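You operate a simulated robot arm through the tools that you are given. There is no shell and no other tool.

You run a simulated robot arm. Do the job below in one go: nothing can be reset, and whatever is moved stays where it is left.

## Task
Start the white test lamp's burn-in at 10 volts and leave it lit.
Fine: the supply was left at 20 volts: turn it down and plug the lamp in before the output goes on, then the lamp's rocker; see 0.5 A.

The check looks at the end state, three seconds after you hand in, the way a careful person would. Anything else that was tipped, shoved, dropped, spilled or broken makes it a failure.

## Robot
A 7-joint arm with a two-finger gripper, fixed in place. Base frame: the origin is on the floor under the middle of its stand, x ahead of it, y to its left, z up; the work surface is at about z = 750. Units: mm, rad, N and s.
With the tool pointing down near the work surface it reaches from about 320 to 720 mm from the base axis. Its first joint turns from -1.152 to 1.152 rad. Payload 2.45 kg.
The TCP is the grasp point between the finger pads, 26 mm short of the fingertips. In the tool frame z runs along the fingers and y along their closing line. The gripper opens to 96 mm; its body begins 69 mm behind the TCP.
Orientation is that of the tool frame in the base frame, as a unit quaternion [x, y, z, w]. With the fingers straight down and closing along the base's y, the tool's x points along the base's -x, its y along +y and its z along -z.

## Interface
- The arm moves only by the tool send_rows. Its argument "moves" is a list of rows, each a list of 7 numbers: the gripper command, from -1 (fully open) to 1 (shut), values between in proportion, then the shift along the tool's x, y, z in units of 100 mm (1.0 is 100 mm), then the turn, a rotation vector about the tool's x, y, z in units of 90 degrees (1.0 is 90 degrees). In form: [[fingers, tx, ty, tz, wx, wy, wz], ...]. A call has 1 to 20 rows; each row is the pose to reach, as a shift and turn from the pose commanded when the call began, along the tool's axes at that moment. A call with a number of a shift or a turn outside -1 to 1 is refused whole. Each row takes 0.2 s and may step no farther than 50 mm and 0.15 rad from the row before; otherwise, or with a gripper value out of range, the whole call is refused. A pose out of reach is approached as far as the arm can. The call stops where the force on the tool passes 40 N (or 10 N more than at its start, if that is more) or the arm is blocked; 0.2 s more then pass. Each finger travels about 50 mm/s and halts on what it meets, pressing with about 20 N; the grip force reading is that of the motor and also rises with nothing between the fingers. The clock runs only during rows and for 0.2 s after the last one: add rows that repeat a pose to give the fingers time. The reply holds the time, the measured pose of the TCP, the force on the tool along the base axes, the opening and the grip force, in the units named above and with some noise, with the torque about the TCP (base axes, N m) and any sound that the robot's microphone picked up.
- Cameras (640 x 400 px; columns grow to the right, rows downward): "scene" is fixed at [157.3, -396, 1407.1]; the picture's right is [0.80, -0.60, 0.00], its down [-0.43, -0.58, -0.69] and it looks along [0.41, 0.55, -0.73] (base axes); focal length 309 px, centre (320, 200). "wrist" rides on the gripper at [82, 3, -98] in the tool frame; the picture's right is [-0.04, 1.00, 0.00], its down [-0.73, -0.03, -0.68] and it looks along [-0.68, -0.03, 0.73] (tool axes); focal length 256 px, centre (320, 200). There is no depth. A picture from a camera that has moved, and an enlarged one, comes with that camera's place and axes in the base frame and with its lens.
- get_image(camera): a new picture of that camera. It takes no simulated time.
- inspect(camera, box): a new picture of the part [left, top, right, bottom] of that camera's present view, enlarged. It takes no simulated time.
- close_job(): hands the job in; it is judged then, once.

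Places have to be worked out from the pictures, the camera data and where the tool is seen. Open the gripper and draw the arm clear of the work before you hand the job in, unless the task says otherwise.

The tools are called after ">>>" as name(argument=value, ...) on one line, values as JSON. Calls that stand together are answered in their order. send_rows: Moves the arm, as the interface text tells. Its arguments: {"type":"object","properties":{"moves":{"type":"array","items":{"type":"array","items":{"type":"number"}}}},"required":["moves"]} The other tools are called the same way: get_image (camera) takes a picture; inspect (camera, box) takes an enlarged picture of a part of a camera's view; close_job () hands the job in.

At the start:

```text
time: 0.0
tcp_pos: [416.7, -15.0, 1125.9]
tcp_rot: [0.0, 1.0, 0.0, 0.0]
force: [-0.2, 0.4, 1.2]
moment: [0.02, 0.01, 0.03]
finger_gap: 96.0
grasp_force: 0.0
```

scene: 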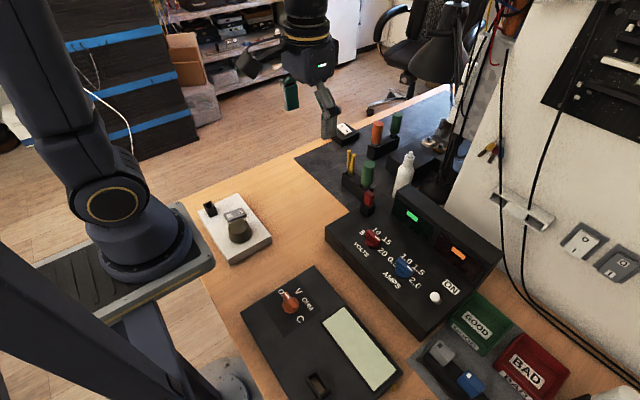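
wrist: 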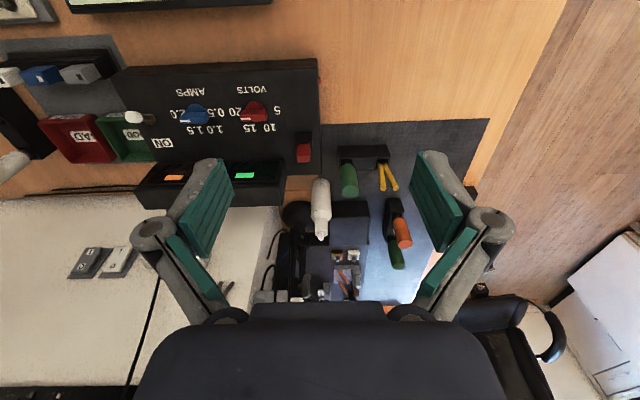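

I begin by looking closely at the bench before moving anything: the supply, the lamp, and the plugs.

>>> inspect(camera="scene", box=[320, 170, 520, 340])

>>> inspect(camera="scene", box=[180, 170, 340, 280])

>>> inspect(camera="scene", box=[300, 100, 460, 230])

>>> inspect(camera="scene", box=[230, 260, 430, 400])

>>> inspect(camera="wrist", box=[130, 50, 330, 220])

```text
2.35 times, centred on (420, 255) of scene
camera zoom: at [157.3, -396.0, 1407.1], right [0.8, -0.6, 0.0], down [-0.43, -0.58, -0.69], along [0.41, 0.55, -0.73], focal length 728 px, centre (85, 71)
```

zoom: 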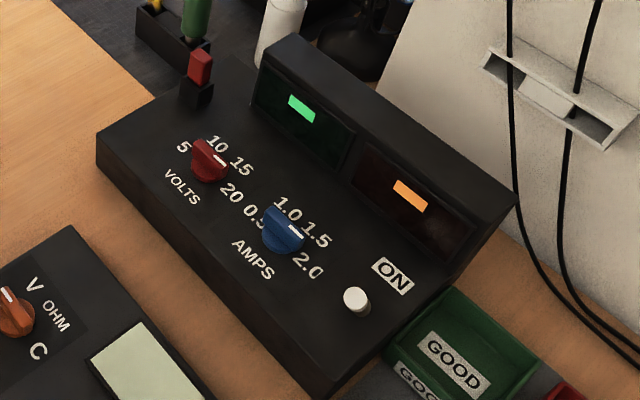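

```text
3.64 times, centred on (260, 225) of scene
camera zoom: at [157.3, -396.0, 1407.1], right [0.8, -0.6, 0.0], down [-0.43, -0.58, -0.69], along [0.41, 0.55, -0.73], focal length 1125 px, centre (538, 109)
```

zoom: 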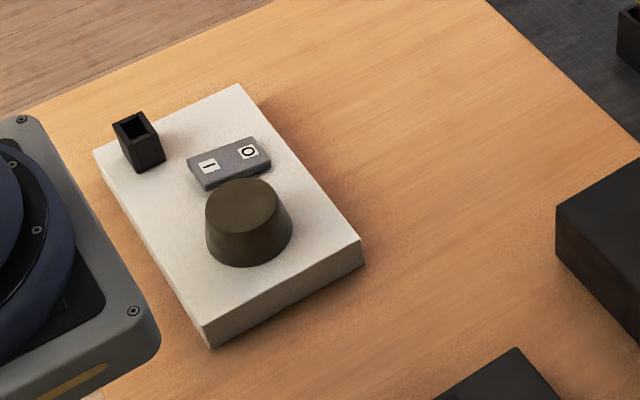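

```text
3.08 times, centred on (380, 165) of scene
camera zoom: at [157.3, -396.0, 1407.1], right [0.8, -0.6, 0.0], down [-0.43, -0.58, -0.69], along [0.41, 0.55, -0.73], focal length 952 px, centre (135, 308)
```

zoom: 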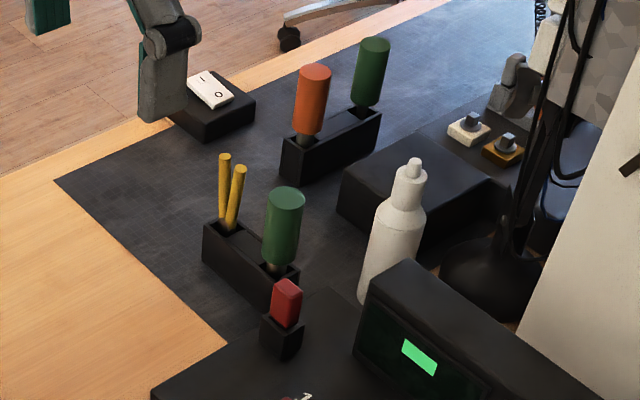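

```text
2.86 times, centred on (330, 330) of scene
camera zoom: at [157.3, -396.0, 1407.1], right [0.8, -0.6, 0.0], down [-0.43, -0.58, -0.69], along [0.41, 0.55, -0.73], focal length 884 px, centre (291, -171)
```

zoom: 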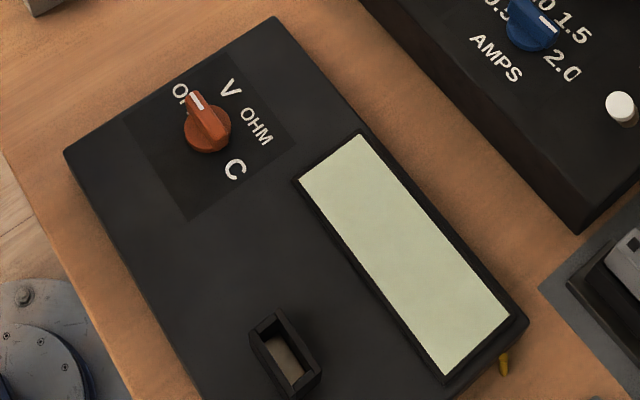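

```text
2.35 times, centred on (230, 135) of wrist
camera zoom: at [335.7, -10.8, 1223.4], right [0.04, 1.0, 0.0], down [0.73, -0.03, 0.68], along [0.68, -0.03, -0.73], focal length 602 px, centre (532, 353)
```

zoom: 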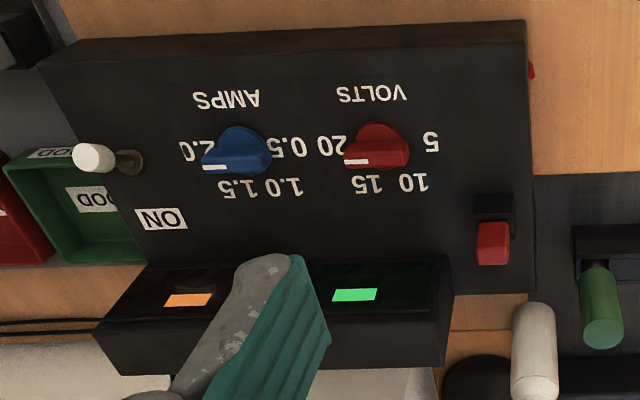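

The voltage knob (red) is near (509,-124,830), with its mark toward 20. The red plug is parked at about (572,-45,855), the toggle tip is near (501,-309,841), and the lamp is around (280,150). I'll lower the wrist camera toward the supply for a better look.

>>> send_rows(moves=[[-1, 0, -0.25, 0.25, 0, 0, 0], [-1, 0, -0.5, 0.5, 0, 0, 0], [-1, 0, -0.75, 0.75, 0, 0, 0], [-1, 0, -1, 1, 0, 0, 0], [-1, 0, -1, 1, 0, 0, 0]])

>>> get_image(camera="wrist")

>>> get_image(camera="scene")

```text
time: 1.2
tcp_pos: [418.0, -114.9, 1027.5]
tcp_rot: [0.001, 1.0, 0.0, 0.001]
force: [-0.5, -1.1, 0.1]
moment: [0.02, 0.0, -0.01]
finger_gap: 96.2
grasp_force: 0.1
```

```text
taken
camera wrist: at [335.9, -110.1, 1125.3], right [0.04, 1.0, 0.0], down [0.73, -0.03, 0.68], along [0.68, -0.03, -0.73], focal length 256 px, centre (320, 200)
```

wrist: 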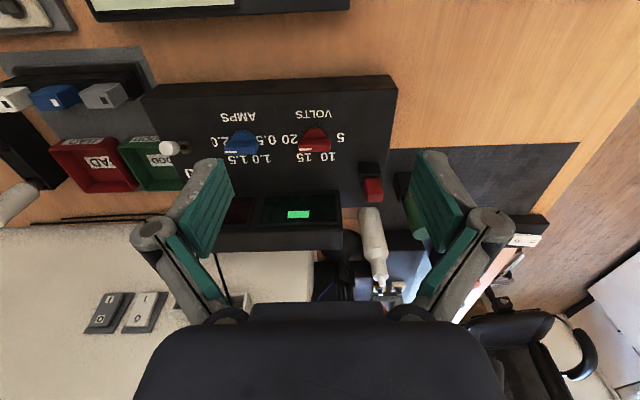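

```text
taken
```

scene: 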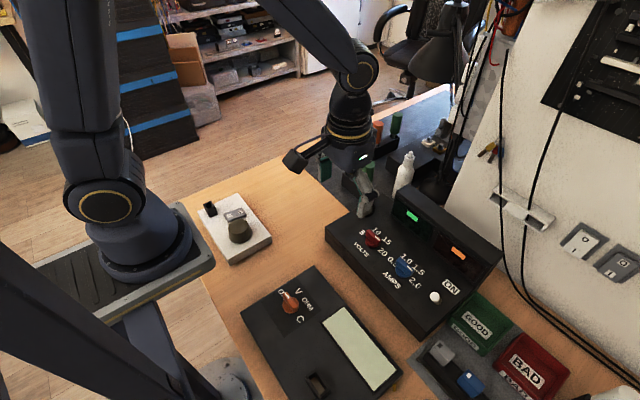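

Now I zoom the wrist view onto the supply panel and the red plug.

>>> inspect(camera="wrist", box=[200, 90, 360, 190])

>>> inspect(camera="wrist", box=[320, 80, 440, 220])

>>> inspect(camera="wrist", box=[140, 110, 240, 190])

```text
4.00 times, centred on (280, 140) of wrist
camera zoom: at [335.9, -110.1, 1125.3], right [0.04, 1.0, 0.0], down [0.73, -0.03, 0.68], along [0.68, -0.03, -0.73], focal length 1024 px, centre (480, 440)
```

zoom: 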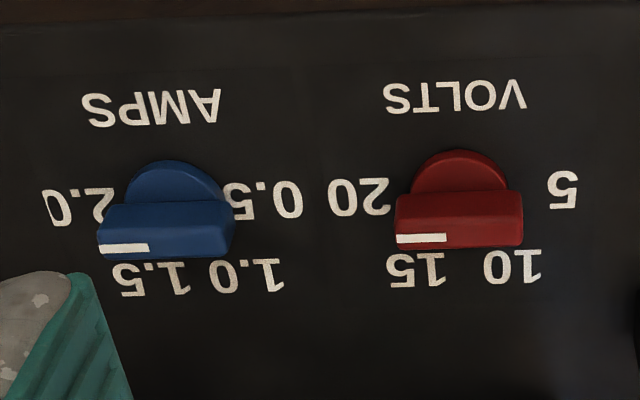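

```text
2.86 times, centred on (380, 150) of wrist
camera zoom: at [335.9, -110.1, 1125.3], right [0.04, 1.0, 0.0], down [0.73, -0.03, 0.68], along [0.68, -0.03, -0.73], focal length 731 px, centre (149, 343)
```

zoom: 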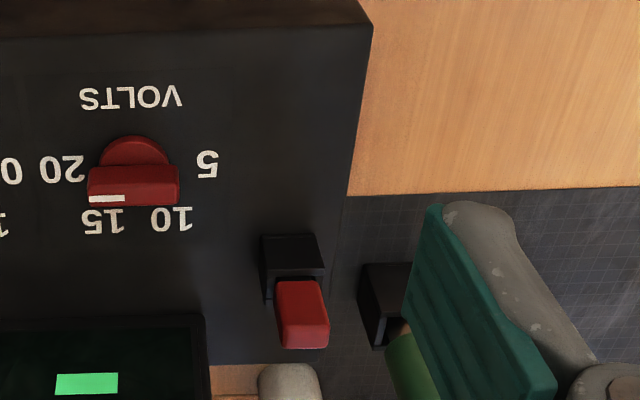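

```text
5.00 times, centred on (190, 150) of wrist
camera zoom: at [335.9, -110.1, 1125.3], right [0.04, 1.0, 0.0], down [0.73, -0.03, 0.68], along [0.68, -0.03, -0.73], focal length 1280 px, centre (970, 450)
```

zoom: 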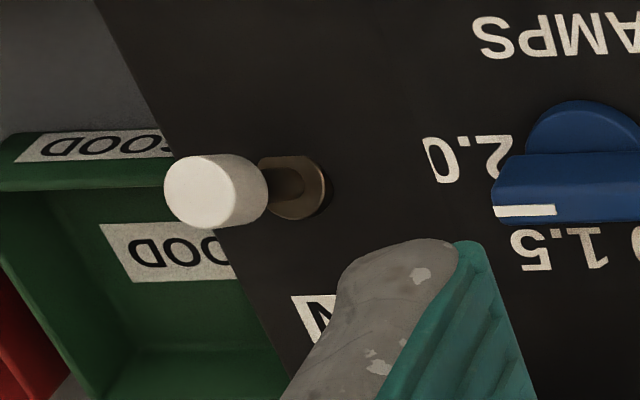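

The panel top is at z≈810 and the volts labels sit at -90°, -30°, 30° and 90° around a knob centred near (514,-125). Its mark points to 20 (-y), so reaching 10 takes +120° about base z. I move above the knob with the gripper yawed so that it closes along x, and half-close the fingers.

>>> send_rows(moves=[[0.25, -0.08, -0.01, 0.07, 0, 0, 0.084], [0.25, -0.16, -0.02, 0.14, 0, 0, 0.168], [0.25, -0.24, -0.03, 0.21, 0, 0, 0.252], [0.25, -0.32, -0.04, 0.28, 0, 0, 0.336], [0.25, -0.4, -0.05, 0.35, 0, 0, 0.42], [0.25, -0.48, -0.06, 0.42, 0, 0, 0.504], [0.25, -0.56, -0.07, 0.49, 0, 0, 0.588], [0.25, -0.64, -0.08, 0.56, 0, 0, 0.672], [0.25, -0.72, -0.09, 0.63, 0, 0, 0.756], [0.25, -0.8, -0.1, 0.7, 0, 0, 0.84], [0.25, -0.88, -0.1, 0.77, 0, 0, 0.924], [0.25, -0.965, -0.1, 0.84, 0, 0, 1.0], [0.25, -0.965, -0.1, 0.9, 0, 0, 1.0], [0.25, -0.965, -0.1, 0.9, 0, 0, 1.0]])

>>> get_image(camera="wrist")

>>> get_image(camera="scene")

```text
time: 4.2
tcp_pos: [514.8, -126.8, 935.2]
tcp_rot: [0.708, 0.706, 0.0, 0.0]
force: [-0.1, -0.8, 1.0]
moment: [-0.02, -0.02, -0.01]
finger_gap: 35.8
grasp_force: 0.0
```

```text
taken
camera wrist: at [517.4, -42.7, 1033.3], right [1.0, -0.04, 0.0], down [-0.03, -0.73, 0.68], along [-0.03, -0.68, -0.73], focal length 256 px, centre (320, 200)
```

wrist: 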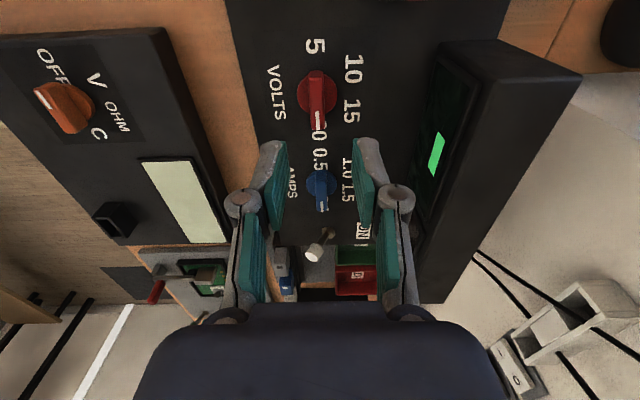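

```text
taken
```

scene: 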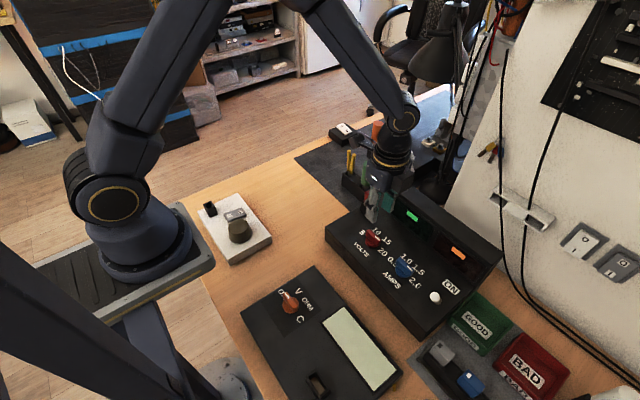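

I now have a good view from the +y side of the knob. I zoom in to measure its centre, bar thickness and height.

>>> inspect(camera="wrist", box=[256, 30, 384, 150])

>>> inspect(camera="wrist", box=[260, 120, 480, 270])

>>> inspect(camera="scene", box=[340, 190, 440, 260])

```text
3.33 times, centred on (320, 90) of wrist
camera zoom: at [517.4, -42.7, 1033.3], right [1.0, -0.04, 0.0], down [-0.03, -0.73, 0.68], along [-0.03, -0.68, -0.73], focal length 853 px, centre (320, 567)
```

zoom: 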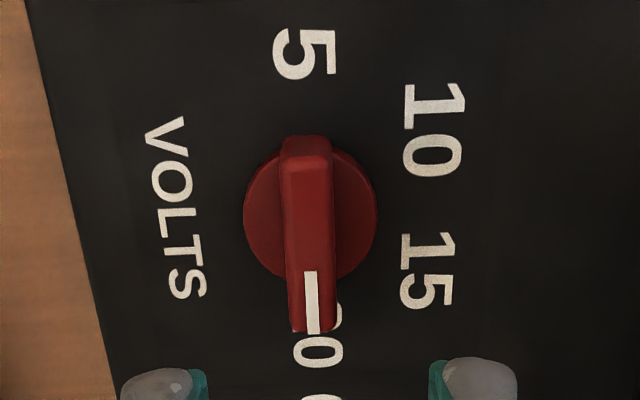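

```text
2.67 times, centred on (370, 195) of wrist
camera zoom: at [517.4, -42.7, 1033.3], right [1.0, -0.04, 0.0], down [-0.03, -0.73, 0.68], along [-0.03, -0.68, -0.73], focal length 683 px, centre (187, 213)
```

zoom: 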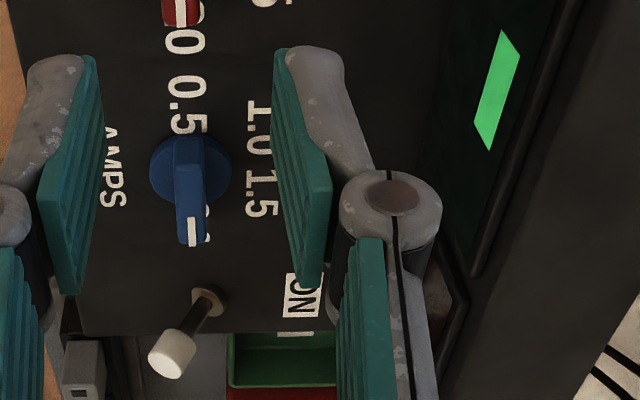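

```text
5.71 times, centred on (390, 225) of scene
camera zoom: at [157.4, -396.0, 1407.1], right [0.8, -0.6, 0.0], down [-0.43, -0.58, -0.69], along [0.41, 0.55, -0.73], focal length 1768 px, centre (-80, 57)
```

zoom: 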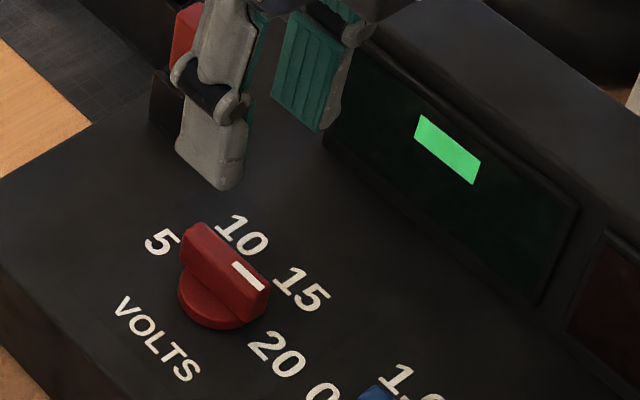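

The bar runs along y at x≈511.7 and is about 12 mm thick. Its top is at z≈836 and the disc top is near 820. I shift about 2 mm in x and descend to TCP z≈862 first to check alignment.

>>> send_rows(moves=[[0.25, 0.005, -0.022, 0.2, 0, 0, 0], [0.25, 0.005, -0.022, 0.45, 0, 0, 0], [0.25, 0.005, -0.022, 0.7, 0, 0, 0], [0.25, 0.005, -0.022, 0.7, 0, 0, 0]])

>>> get_image(camera="wrist")

>>> inspect(camera="scene", box=[340, 170, 440, 260])

```text
time: 5.2
tcp_pos: [511.8, -124.9, 864.0]
tcp_rot: [0.707, 0.707, 0.0, 0.0]
force: [0.4, 0.0, -0.4]
moment: [0.0, 0.01, 0.01]
finger_gap: 35.9
grasp_force: 0.1
```

```text
taken
camera wrist: at [514.1, -42.6, 962.2], right [1.0, -0.04, 0.0], down [-0.03, -0.73, 0.68], along [-0.03, -0.68, -0.73], focal length 256 px, centre (320, 200)
```

wrist: 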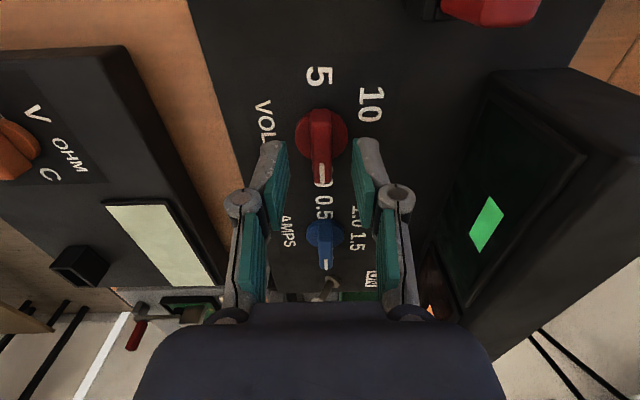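

```text
4.44 times, centred on (390, 215) of scene
camera zoom: at [157.3, -396.0, 1407.1], right [0.8, -0.6, 0.0], down [-0.43, -0.58, -0.69], along [0.41, 0.55, -0.73], focal length 1375 px, centre (9, 133)
```

zoom: 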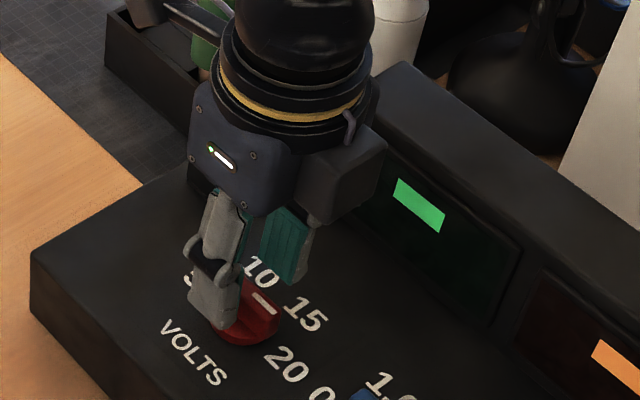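

The fingers straddle the bar symmetrically. I descend to TCP z≈849 and close on the bar.

>>> send_rows(moves=[[0.25, 0, 0, 0.08, 0, 0, 0], [0.25, 0, 0, 0.15, 0, 0, 0], [0.25, 0, 0, 0.15, 0, 0, 0], [0.6, 0, 0, 0.15, 0, 0, 0], [1, 0, 0, 0.15, 0, 0, 0], [1, 0, 0, 0.15, 0, 0, 0], [1, 0, 0, 0.15, 0, 0, 0]])

>>> get_image(camera="wrist")

```text
time: 6.8
tcp_pos: [511.9, -126.5, 850.3]
tcp_rot: [0.707, 0.708, 0.0, 0.0]
force: [4.2, 0.1, -5.1]
moment: [0.02, -0.13, -0.03]
finger_gap: 11.8
grasp_force: 39.0
```

```text
taken
camera wrist: at [514.9, -43.3, 948.1], right [1.0, -0.04, 0.0], down [-0.03, -0.73, 0.68], along [-0.03, -0.68, -0.73], focal length 256 px, centre (320, 200)
```

wrist: 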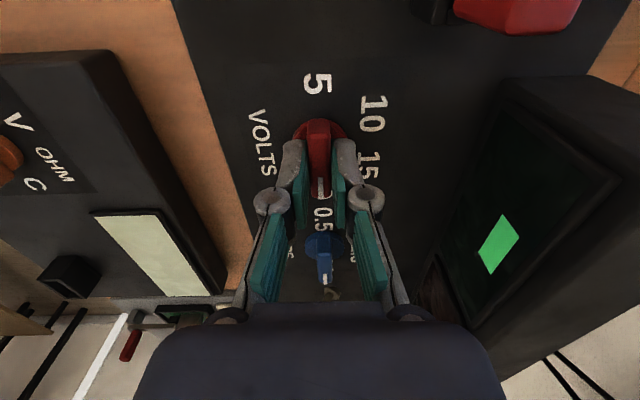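

The bar is gripped (gap 11.8 mm). I turn +60° about base z (tool wz negative) to go to 15 first.

>>> send_rows(moves=[[1, 0, 0, 0, 0, 0, -0.08], [1, 0, 0, 0, 0, 0, -0.16], [1, 0, 0, 0, 0, 0, -0.24], [1, 0, 0, 0, 0, 0, -0.32], [1, 0, 0, 0, 0, 0, -0.4], [1, 0, 0, 0, 0, 0, -0.48], [1, 0, 0, 0, 0, 0, -0.56], [1, 0, 0, 0, 0, 0, -0.64], [1, 0, 0, 0, 0, 0, -0.667], [1, 0, 0, 0, 0, 0, -0.667]])

>>> get_image(camera="wrist")

>>> get_image(camera="scene")

```text
time: 9.0
tcp_pos: [512.0, -124.7, 849.2]
tcp_rot: [0.258, 0.966, 0.0, 0.002]
force: [16.6, -7.8, -8.4]
moment: [0.2, 0.29, 0.0]
finger_gap: 11.6
grasp_force: 39.0
```

```text
taken
camera wrist: at [442.8, -80.7, 948.1], right [0.53, 0.85, 0.0], down [0.62, -0.39, 0.68], along [0.58, -0.36, -0.73], focal length 256 px, centre (320, 200)
```

wrist: 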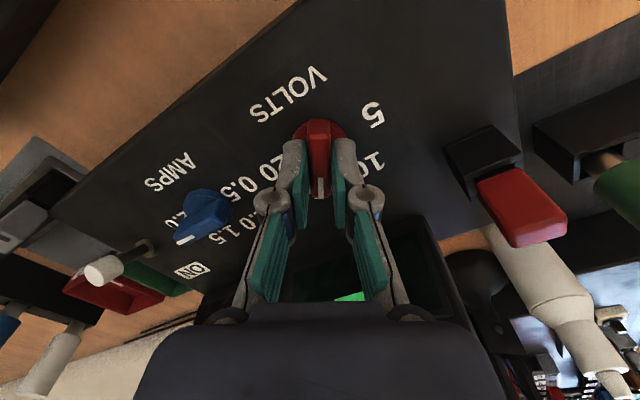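

```text
taken
```

scene: 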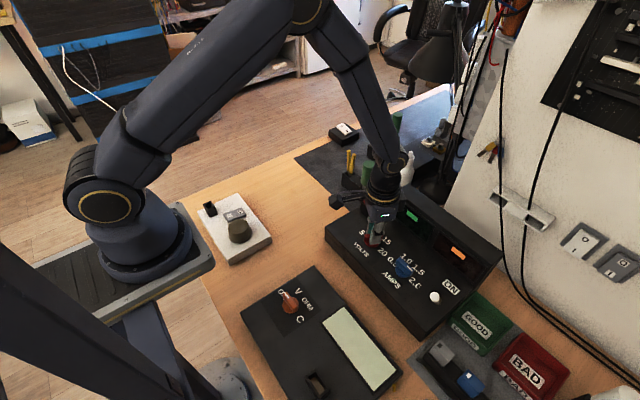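

The knob is following. The lateral force (18 N) lies along the bar, so I shift 1 mm that way and turn another +60° to 10.

>>> send_rows(moves=[[1, -0.01, 0, 0, 0, 0, 0], [1, -0.01, 0, 0, 0, 0, -0.08], [1, -0.01, 0, 0, 0, 0, -0.16], [1, -0.01, 0, 0, 0, 0, -0.24], [1, -0.01, 0, 0, 0, 0, -0.32], [1, -0.01, 0, 0, 0, 0, -0.4], [1, -0.01, 0, 0, 0, 0, -0.48], [1, -0.01, 0, 0, 0, 0, -0.56], [1, -0.01, 0, 0, 0, 0, -0.64], [1, -0.01, 0, 0, 0, 0, -0.667], [1, -0.01, 0, 0, 0, 0, -0.667]])

>>> get_image(camera="wrist")

>>> inspect(camera="scene", box=[340, 170, 480, 280])

```text
time: 11.4
tcp_pos: [512.9, -126.0, 850.7]
tcp_rot: [-0.26, 0.966, 0.0, 0.0]
force: [7.2, -1.0, -10.7]
moment: [0.51, -1.1, 0.01]
finger_gap: 11.8
grasp_force: 38.7
```

```text
taken
camera wrist: at [439.9, -162.0, 948.3], right [-0.47, 0.88, 0.0], down [0.65, 0.34, 0.68], along [0.6, 0.32, -0.73], focal length 256 px, centre (320, 200)
```

wrist: 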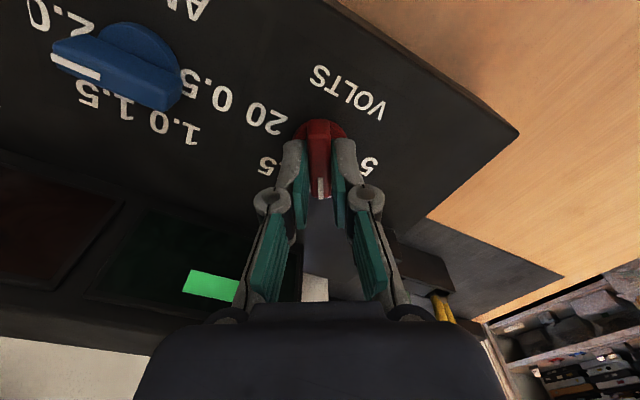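

```text
3.64 times, centred on (410, 225) of scene
camera zoom: at [157.6, -396.1, 1407.1], right [0.8, -0.6, 0.0], down [-0.43, -0.58, -0.69], along [0.41, 0.55, -0.73], focal length 1125 px, centre (-7, 109)
```

zoom: 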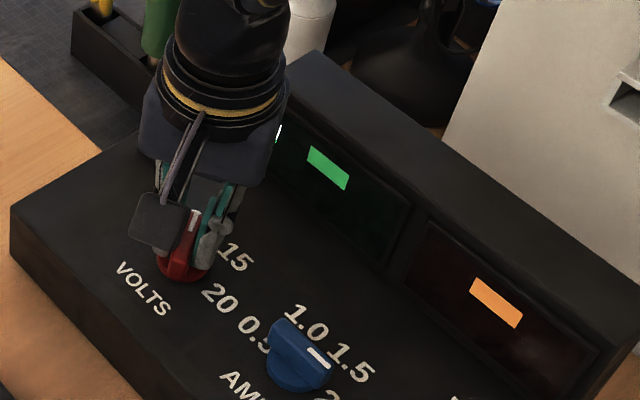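

The knob now points at the "10" label. I open the fingers slowly and lift straight up to check.

>>> send_rows(moves=[[0.6, 0, 0, 0, 0, 0, 0], [0.25, 0, 0, 0, 0, 0, 0], [0.25, 0, 0, 0, 0, 0, 0], [0.25, 0, 0, -0.3, 0, 0, 0], [0.25, 0, 0, -0.7, 0, 0, 0], [0.25, 0, 0, -1, 0, 0, 0], [0.25, 0, 0, -1, 0, 0, 0]])

>>> get_image(camera="wrist")

>>> inspect(camera="scene", box=[340, 170, 480, 280])

```text
time: 13.0
tcp_pos: [512.3, -125.3, 947.6]
tcp_rot: [-0.26, 0.966, 0.0, 0.0]
force: [0.7, 0.0, 0.2]
moment: [0.03, -0.01, 0.0]
finger_gap: 35.9
grasp_force: 0.0
```

```text
taken
camera wrist: at [438.6, -162.1, 1046.6], right [-0.47, 0.89, 0.0], down [0.65, 0.34, 0.68], along [0.6, 0.32, -0.73], focal length 256 px, centre (320, 200)
```

wrist: 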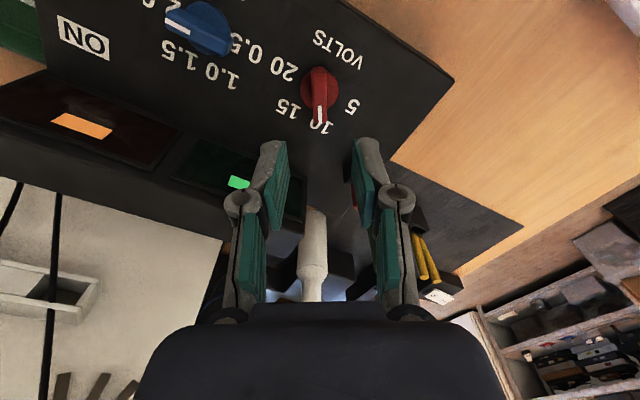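

```text
3.64 times, centred on (410, 225) of scene
camera zoom: at [157.3, -396.0, 1407.1], right [0.8, -0.6, 0.0], down [-0.43, -0.58, -0.69], along [0.41, 0.55, -0.73], focal length 1125 px, centre (-7, 109)
```

zoom: 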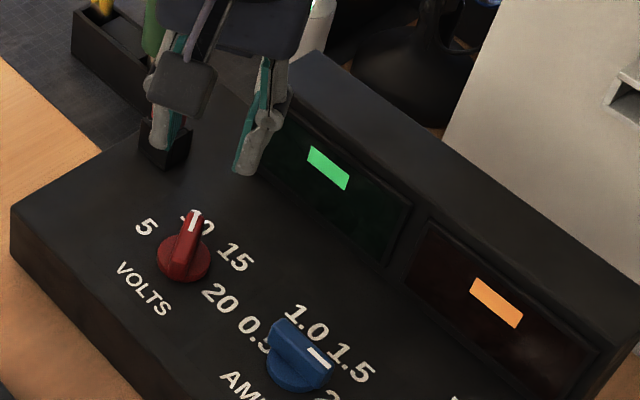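

The voltage knob is on 10. Next I move the camera to study the red plug, with yaw back to 0.

>>> send_rows(moves=[[0.25, -0.05, 0.2, 0, 0, 0, 0.083], [0.25, -0.1, 0.4, 0, 0, 0, 0.167], [0.25, -0.15, 0.6, 0, 0, 0, 0.25], [0.25, -0.2, 0.79, 0, 0, 0, 0.333], [0.25, -0.2, 0.79, 0, 0, 0, 0.333]])

>>> get_image(camera="wrist")

>>> inspect(camera="wrist", box=[270, 100, 390, 220])

>>> inspect(camera="scene", box=[330, 160, 410, 230])

```text
time: 14.2
tcp_pos: [489.1, -46.9, 948.8]
tcp_rot: [0.001, 1.0, 0.0, 0.0]
force: [-0.3, -0.8, -0.4]
moment: [-0.01, 0.04, 0.01]
finger_gap: 36.4
grasp_force: 0.1
```

```text
taken
camera wrist: at [406.7, -42.4, 1047.9], right [0.04, 1.0, 0.0], down [0.73, -0.03, 0.68], along [0.68, -0.03, -0.73], focal length 256 px, centre (320, 200)
```

wrist: 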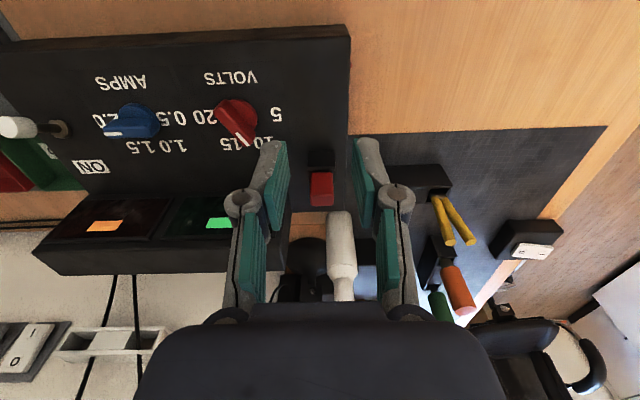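

```text
3.33 times, centred on (330, 160) of wrist
camera zoom: at [406.7, -42.4, 1047.9], right [0.04, 1.0, 0.0], down [0.73, -0.03, 0.68], along [0.68, -0.03, -0.73], focal length 853 px, centre (287, 333)
```

zoom: 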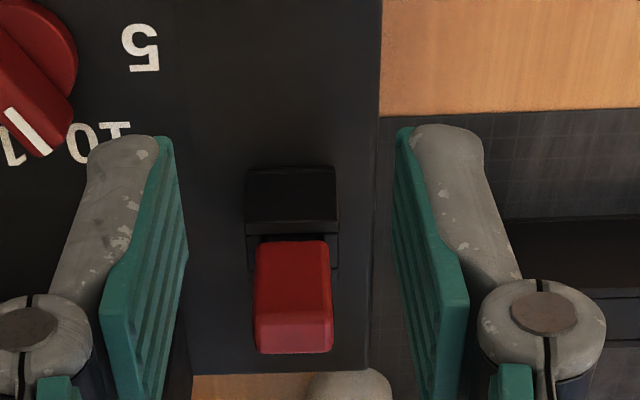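

```text
5.71 times, centred on (370, 195) of scene
camera zoom: at [157.4, -396.0, 1407.1], right [0.8, -0.6, 0.0], down [-0.43, -0.58, -0.69], along [0.41, 0.55, -0.73], focal length 1768 px, centre (34, 229)
```

zoom: 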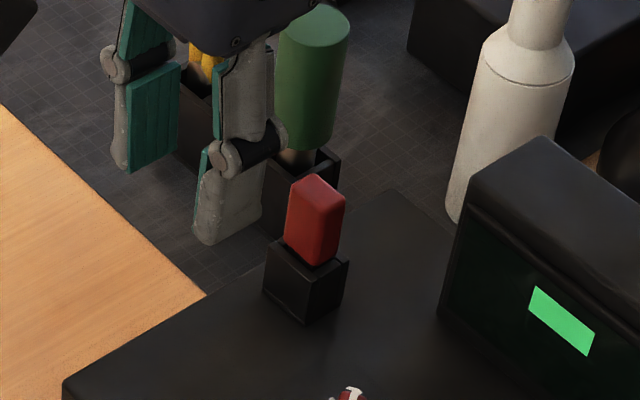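

The plug is a block of about 21 mm (y) by 13.5 mm (x) with its top at z≈876, protruding about 35 mm from its holder. Next I zoom on the lamp's socket and rocker from the scene camera.

>>> inspect(camera="scene", box=[195, 190, 255, 235])

>>> inspect(camera="scene", box=[290, 360, 350, 400])

```text
8.89 times, centred on (225, 212) of scene
camera zoom: at [157.4, -396.0, 1407.1], right [0.8, -0.6, 0.0], down [-0.43, -0.58, -0.69], along [0.41, 0.55, -0.73], focal length 2750 px, centre (1164, 89)
```

zoom: 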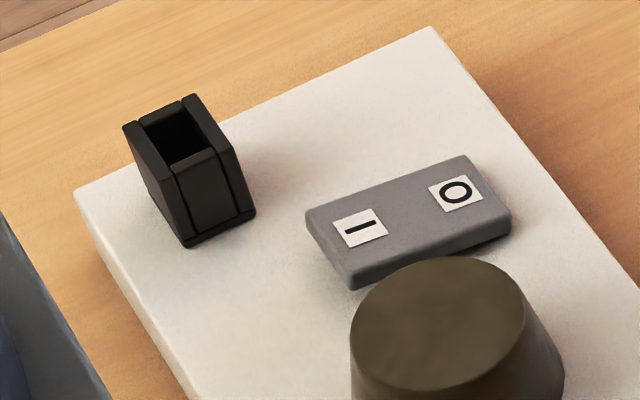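

```text
10.00 times, centred on (320, 380) of scene
camera zoom: at [157.4, -396.0, 1407.1], right [0.8, -0.6, 0.0], down [-0.43, -0.58, -0.69], along [0.41, 0.55, -0.73], focal length 3093 px, centre (320, -1600)
```

zoom: 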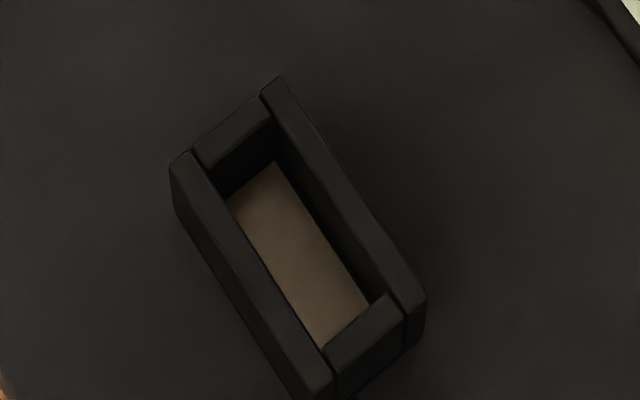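

The lamp's socket hole is long in y like the plug's holder, so the plug keeps its orientation. I move over for a close wrist-camera look at the lamp (camera looking +y).

>>> send_rows(moves=[[0.25, 0.1, 0.05, -0.03, 0, 0, -0.08], [0.25, 0.2, 0.1, -0.06, 0, 0, -0.16], [0.25, 0.3, 0.15, -0.1, 0, 0, -0.24], [0.25, 0.4, 0.2, -0.13, 0, 0, -0.32], [0.25, 0.5, 0.25, -0.16, 0, 0, -0.4], [0.25, 0.6, 0.3, -0.2, 0, 0, -0.48], [0.25, 0.7, 0.35, -0.2, 0, 0, -0.56], [0.25, 0.8, 0.4, -0.2, 0, 0, -0.64], [0.25, 0.9, 0.45, -0.2, 0, 0, -0.72], [0.25, 1.0, 0.5, -0.2, 0, 0, -0.8], [0.25, 1.0, 0.6, -0.2, 0, 0, -0.88], [0.25, 1.0, 0.7, -0.2, 0, 0, -0.96], [0.25, 1.0, 0.8, -0.2, 0, 0, -1.0], [0.25, 1.0, 0.8, -0.2, 0, 0, -1.0]])

>>> get_image(camera="wrist")

>>> get_image(camera="scene")

```text
time: 17.2
tcp_pos: [390.3, 33.8, 971.2]
tcp_rot: [0.708, -0.706, 0.001, 0.0]
force: [-0.1, -0.1, 0.9]
moment: [0.0, 0.02, 0.03]
finger_gap: 35.9
grasp_force: 0.0
```

```text
taken
camera wrist: at [387.3, -47.7, 1069.0], right [-1.0, 0.04, 0.0], down [0.03, 0.73, 0.68], along [0.03, 0.68, -0.73], focal length 256 px, centre (320, 200)
```

wrist: 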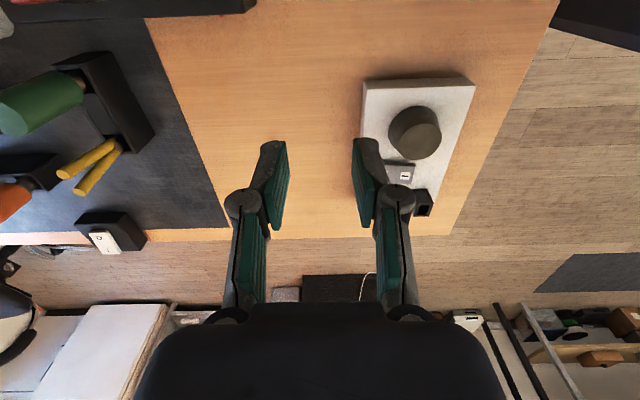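

```text
taken
```

scene: 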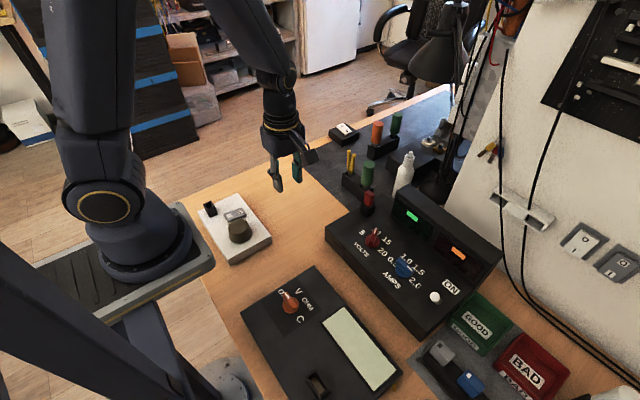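

I shift toward -x (and a bit +y) so the lamp's socket and rocker sit in the unobstructed part of the view.

>>> send_rows(moves=[[0, -0.1, 0.2, 0.05, 0, 0, 0], [-0.5, -0.2, 0.4, 0.1, 0, 0, 0], [-1, -0.3, 0.6, 0.1, 0, 0, 0], [-1, -0.4, 0.7, 0.1, 0, 0, 0], [-1, -0.4, 0.7, 0.1, 0, 0, 0]])

>>> get_image(camera="wrist")

>>> inspect(camera="wrist", box=[260, 60, 400, 180])

```text
time: 18.4
tcp_pos: [324.0, 73.6, 959.0]
tcp_rot: [0.708, -0.707, 0.0, 0.001]
force: [-0.4, -0.6, -0.2]
moment: [0.0, -0.01, -0.01]
finger_gap: 96.0
grasp_force: 0.1
out of reach, approached as far as the arm can: row 4, 5
```

```text
taken
camera wrist: at [321.4, -6.6, 1057.7], right [-1.0, 0.04, 0.0], down [0.03, 0.73, 0.68], along [0.03, 0.68, -0.73], focal length 256 px, centre (320, 200)
```

wrist: 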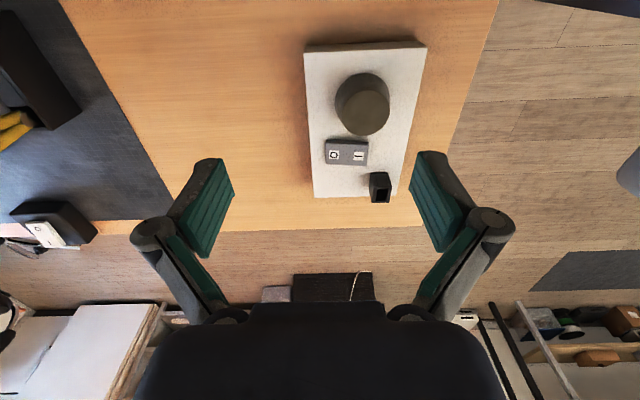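

```text
3.33 times, centred on (330, 120) of wrist
camera zoom: at [321.4, -6.6, 1057.7], right [-1.0, 0.04, 0.0], down [0.03, 0.73, 0.68], along [0.03, 0.68, -0.73], focal length 853 px, centre (287, 467)
```

zoom: 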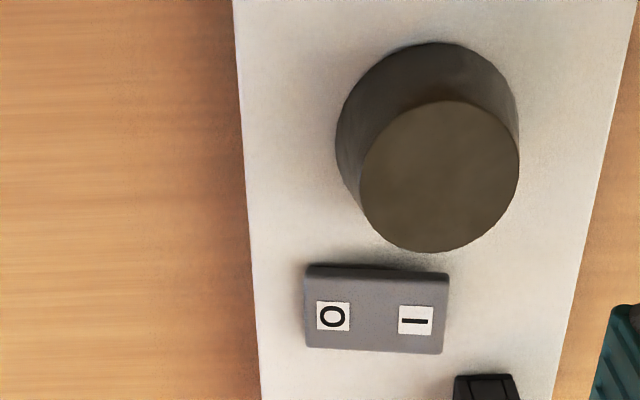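

Now I zoom on the socket and the rocker.

>>> inspect(camera="wrist", box=[350, 160, 410, 210])

>>> inspect(camera="wrist", box=[310, 125, 380, 175])

>>> inspect(camera="scene", box=[195, 195, 225, 220])

>>> inspect(camera="scene", box=[217, 200, 253, 226])

```text
8.00 times, centred on (380, 185) of wrist
camera zoom: at [321.4, -6.6, 1057.7], right [-1.0, 0.04, 0.0], down [0.03, 0.73, 0.68], along [0.03, 0.68, -0.73], focal length 2048 px, centre (-160, 320)
```

zoom: 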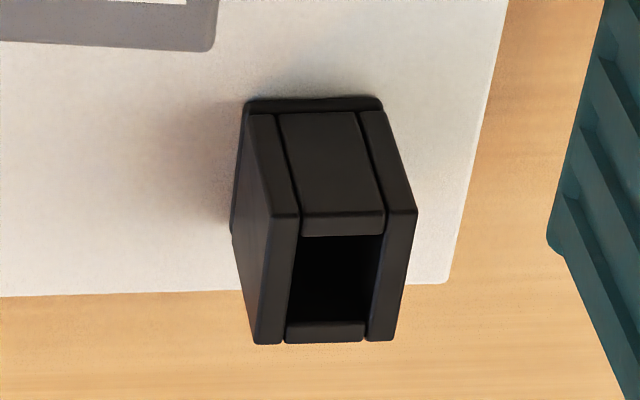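

```text
8.00 times, centred on (345, 150) of wrist
camera zoom: at [321.4, -6.6, 1057.7], right [-1.0, 0.04, 0.0], down [0.03, 0.73, 0.68], along [0.03, 0.68, -0.73], focal length 2048 px, centre (120, 600)
```

zoom: 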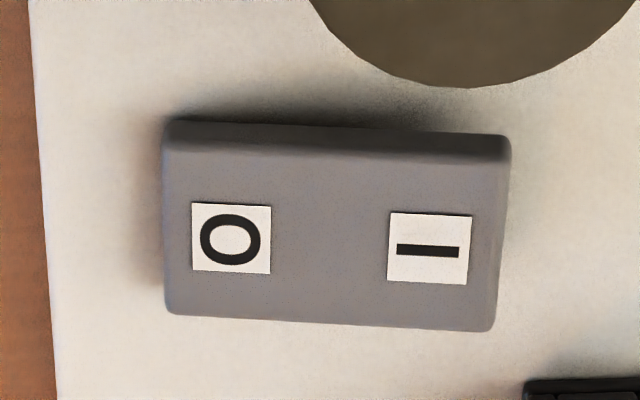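

```text
16.00 times, centred on (210, 208) of scene
camera zoom: at [157.3, -396.0, 1407.1], right [0.8, -0.6, 0.0], down [-0.43, -0.58, -0.69], along [0.41, 0.55, -0.73], focal length 4949 px, centre (2080, 80)
```

zoom: 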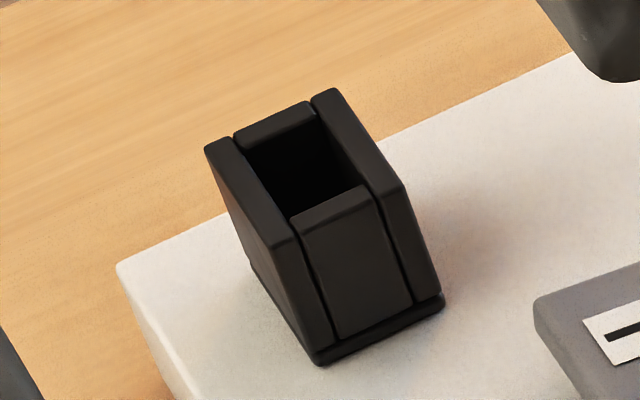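

```text
15.38 times, centred on (235, 213) of scene
camera zoom: at [157.3, -396.0, 1407.1], right [0.8, -0.6, 0.0], down [-0.43, -0.58, -0.69], along [0.41, 0.55, -0.73], focal length 4759 px, centre (1628, 0)
```

zoom: 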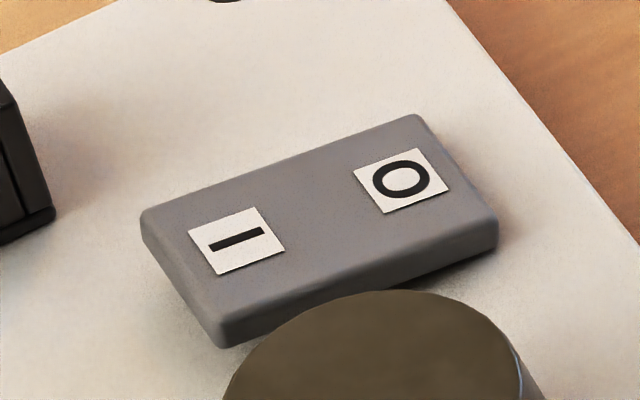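

The lamp's socket rim centre is near (250.5,218.5,808), axis-aligned, with the hole long in y. The rocker's I end (-x, about (280,166)) stands higher than its O end, so the lamp is off. I go back toward the plug with yaw 0.

>>> send_rows(moves=[[-0.5, 0.05, -0.09, 0, 0, 0, 0.084], [-0.2, 0.1, -0.18, 0, 0, 0, 0.168], [0, 0.15, -0.27, 0, 0, 0, 0.252], [0, 0.2, -0.36, 0, 0, 0, 0.336], [0, 0.25, -0.45, 0, 0, 0, 0.42], [0, 0.3, -0.54, 0, 0, 0, 0.504], [0, 0.35, -0.63, 0, 0, 0, 0.588], [0, 0.4, -0.72, 0, 0, 0, 0.672], [0, 0.45, -0.81, 0, 0, 0, 0.756], [0, 0.5, -0.9, 0, 0, 0, 0.84], [0, 0.55, -0.95, 0, 0, 0, 0.924], [0, 0.6, -1.0, 0, 0, 0, 1.0], [0, 0.6, -1.0, 0, 0, 0, 1.0]])

>>> send_rows(moves=[[0, -0.25, -0.15, 0, 0, 0, 0], [0, -0.5, -0.3, 0, 0, 0, 0], [0, -0.75, -0.45, 0, 0, 0, 0], [0, -1.0, -0.62, 0, 0, 0, 0], [0, -1.0, -0.62, 0, 0, 0, 0]])

>>> get_image(camera="wrist")

>>> inspect(camera="wrist", box=[290, 70, 370, 150])

>>> inspect(camera="scene", box=[350, 180, 390, 220])

```text
time: 21.2
tcp_pos: [424.6, 13.5, 960.3]
tcp_rot: [0.0, 1.0, 0.0, 0.0]
force: [-0.8, -1.2, 0.5]
moment: [0.02, -0.02, 0.01]
finger_gap: 48.1
grasp_force: 0.1
```

```text
time: 22.4
tcp_pos: [526.4, -49.5, 960.0]
tcp_rot: [0.0, 1.0, 0.0, 0.0]
force: [0.1, -0.2, 0.0]
moment: [0.02, 0.01, 0.0]
finger_gap: 48.0
grasp_force: 0.0
```

```text
taken
camera wrist: at [444.6, -44.9, 1058.2], right [0.04, 1.0, 0.0], down [0.73, -0.03, 0.68], along [0.68, -0.03, -0.73], focal length 256 px, centre (320, 200)
```

wrist: 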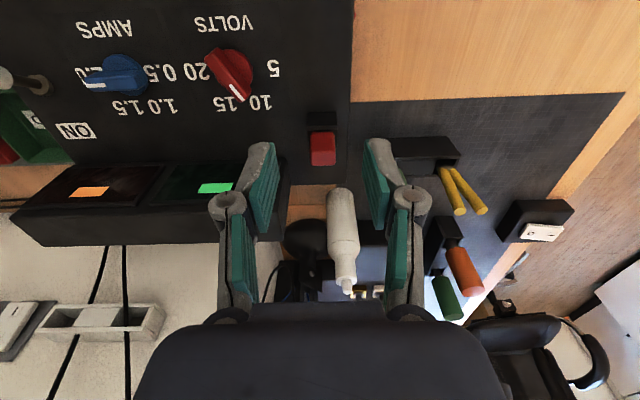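

```text
5.00 times, centred on (330, 110) of wrist
camera zoom: at [444.6, -44.9, 1058.2], right [0.04, 1.0, 0.0], down [0.73, -0.03, 0.68], along [0.68, -0.03, -0.73], focal length 1280 px, centre (270, 650)
```

zoom: 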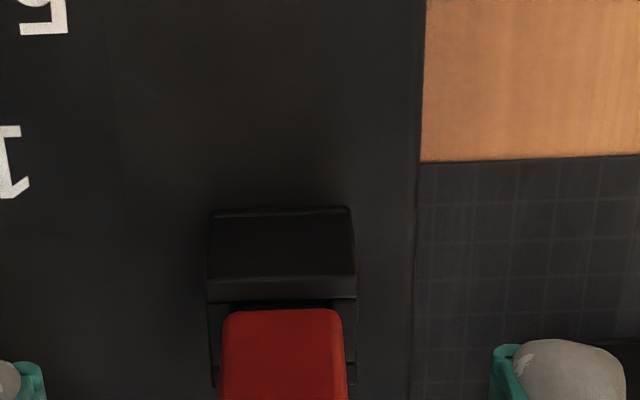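

```text
10.00 times, centred on (370, 200) of scene
camera zoom: at [157.4, -396.0, 1407.1], right [0.8, -0.6, 0.0], down [-0.43, -0.58, -0.69], along [0.41, 0.55, -0.73], focal length 3093 px, centre (-180, 200)
```

zoom: 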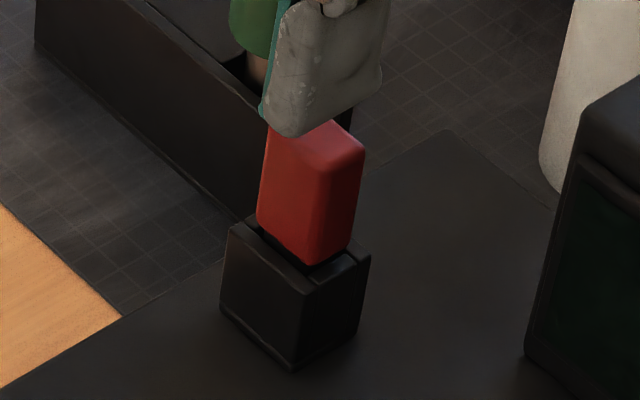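

I need the plug's x extent too, so I zoom on its top in the wrist view.

>>> inspect(camera="wrist", box=[290, 100, 354, 180])

>>> inspect(camera="scene", box=[358, 188, 378, 218])

```text
5.00 times, centred on (322, 140) of wrist
camera zoom: at [444.6, -44.9, 1058.2], right [0.04, 1.0, 0.0], down [0.73, -0.03, 0.68], along [0.68, -0.03, -0.73], focal length 1280 px, centre (310, 500)
```

zoom: 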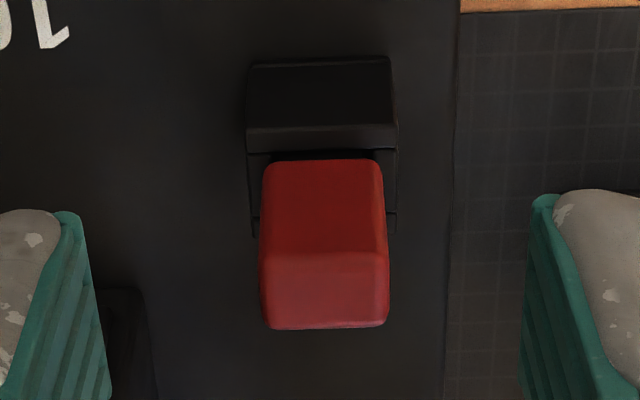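

```text
13.33 times, centred on (368, 203) of scene
camera zoom: at [157.4, -396.0, 1407.1], right [0.8, -0.6, 0.0], down [-0.43, -0.58, -0.69], along [0.41, 0.55, -0.73], focal length 4124 px, centre (-320, 160)
```

zoom: 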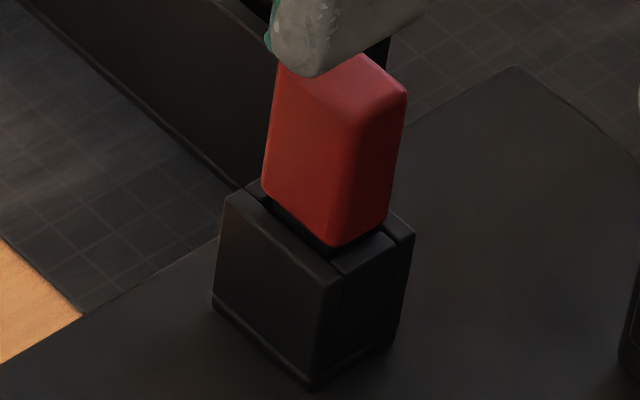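

The plug is centred at (566,-47.8), top z≈876, with the holder rim at z≈840. I move over it and descend partway, then check the alignment.

>>> send_rows(moves=[[0, -0.2, 0, 0, 0, 0, 0], [0, -0.396, 0.004, 0, 0, 0, 0], [0, -0.396, 0.004, 0.2, 0, 0, 0], [0, -0.396, 0.004, 0.4, 0, 0, 0], [0, -0.396, 0.004, 0.6, 0, 0, 0], [0, -0.396, 0.004, 0.6, 0, 0, 0]])

>>> get_image(camera="wrist")

>>> inspect(camera="scene", box=[320, 150, 420, 230])

```text
time: 23.8
tcp_pos: [563.2, -48.3, 899.4]
tcp_rot: [-0.001, 1.0, 0.0, 0.0]
force: [0.2, -0.6, 0.2]
moment: [-0.02, -0.02, -0.05]
finger_gap: 47.8
grasp_force: 0.0
```

```text
taken
camera wrist: at [480.6, -44.2, 997.3], right [0.04, 1.0, 0.0], down [0.73, -0.03, 0.68], along [0.68, -0.03, -0.73], focal length 256 px, centre (320, 200)
```

wrist: 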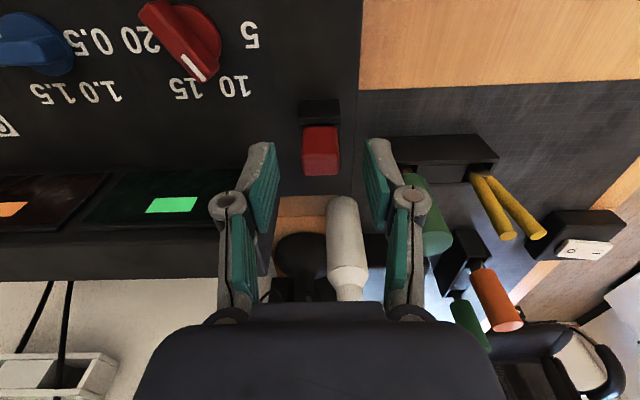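

```text
5.00 times, centred on (370, 190) of scene
camera zoom: at [157.3, -396.0, 1407.1], right [0.8, -0.6, 0.0], down [-0.43, -0.58, -0.69], along [0.41, 0.55, -0.73], focal length 1547 px, centre (70, 250)
```

zoom: 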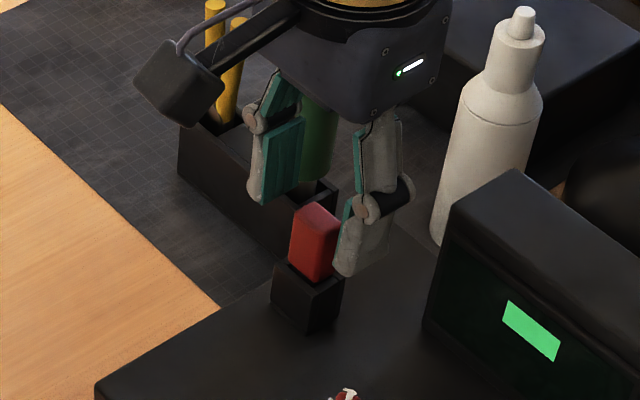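

I need about 3 mm more in x. I then descend to TCP z≈872 and close on the plug.

>>> send_rows(moves=[[0, -0.032, 0.003, 0.05, 0, 0, 0], [0, -0.032, 0.003, 0.15, 0, 0, 0], [0, -0.032, 0.003, 0.25, 0, 0, 0], [0, -0.032, 0.003, 0.275, 0, 0, 0], [0, -0.032, 0.003, 0.275, 0, 0, 0], [0.3, -0.032, 0.003, 0.275, 0, 0, 0], [0.5, -0.032, 0.003, 0.275, 0, 0, 0], [0.7, -0.032, 0.003, 0.275, 0, 0, 0], [1, -0.032, 0.003, 0.275, 0, 0, 0], [1, -0.032, 0.003, 0.275, 0, 0, 0], [1, -0.032, 0.003, 0.275, 0, 0, 0]])

>>> get_image(camera="wrist")

>>> inspect(camera="scene", box=[340, 160, 400, 220])

```text
time: 26.2
tcp_pos: [565.3, -46.9, 872.3]
tcp_rot: [-0.001, 1.0, 0.0, 0.001]
force: [0.6, -1.6, -0.4]
moment: [-0.04, 0.01, 0.01]
finger_gap: 20.7
grasp_force: 19.6
```

```text
taken
camera wrist: at [483.8, -43.0, 971.3], right [0.04, 1.0, 0.0], down [0.73, -0.03, 0.68], along [0.68, -0.03, -0.73], focal length 256 px, centre (320, 200)
```

wrist: 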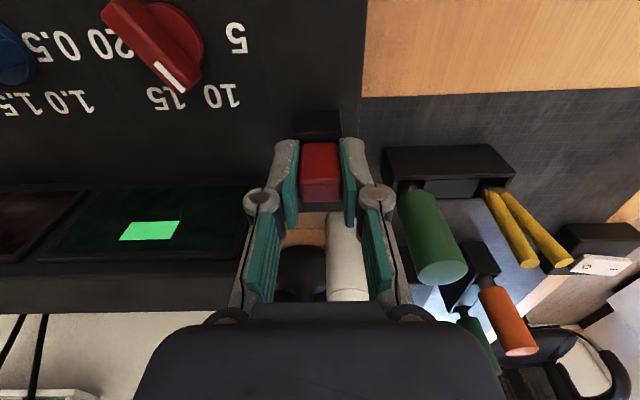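

```text
6.67 times, centred on (370, 190) of scene
camera zoom: at [157.4, -396.0, 1407.1], right [0.8, -0.6, 0.0], down [-0.43, -0.58, -0.69], along [0.41, 0.55, -0.73], focal length 2062 px, centre (-13, 267)
```

zoom: 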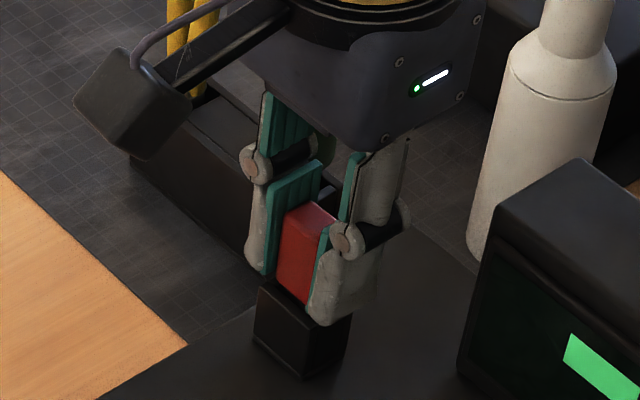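

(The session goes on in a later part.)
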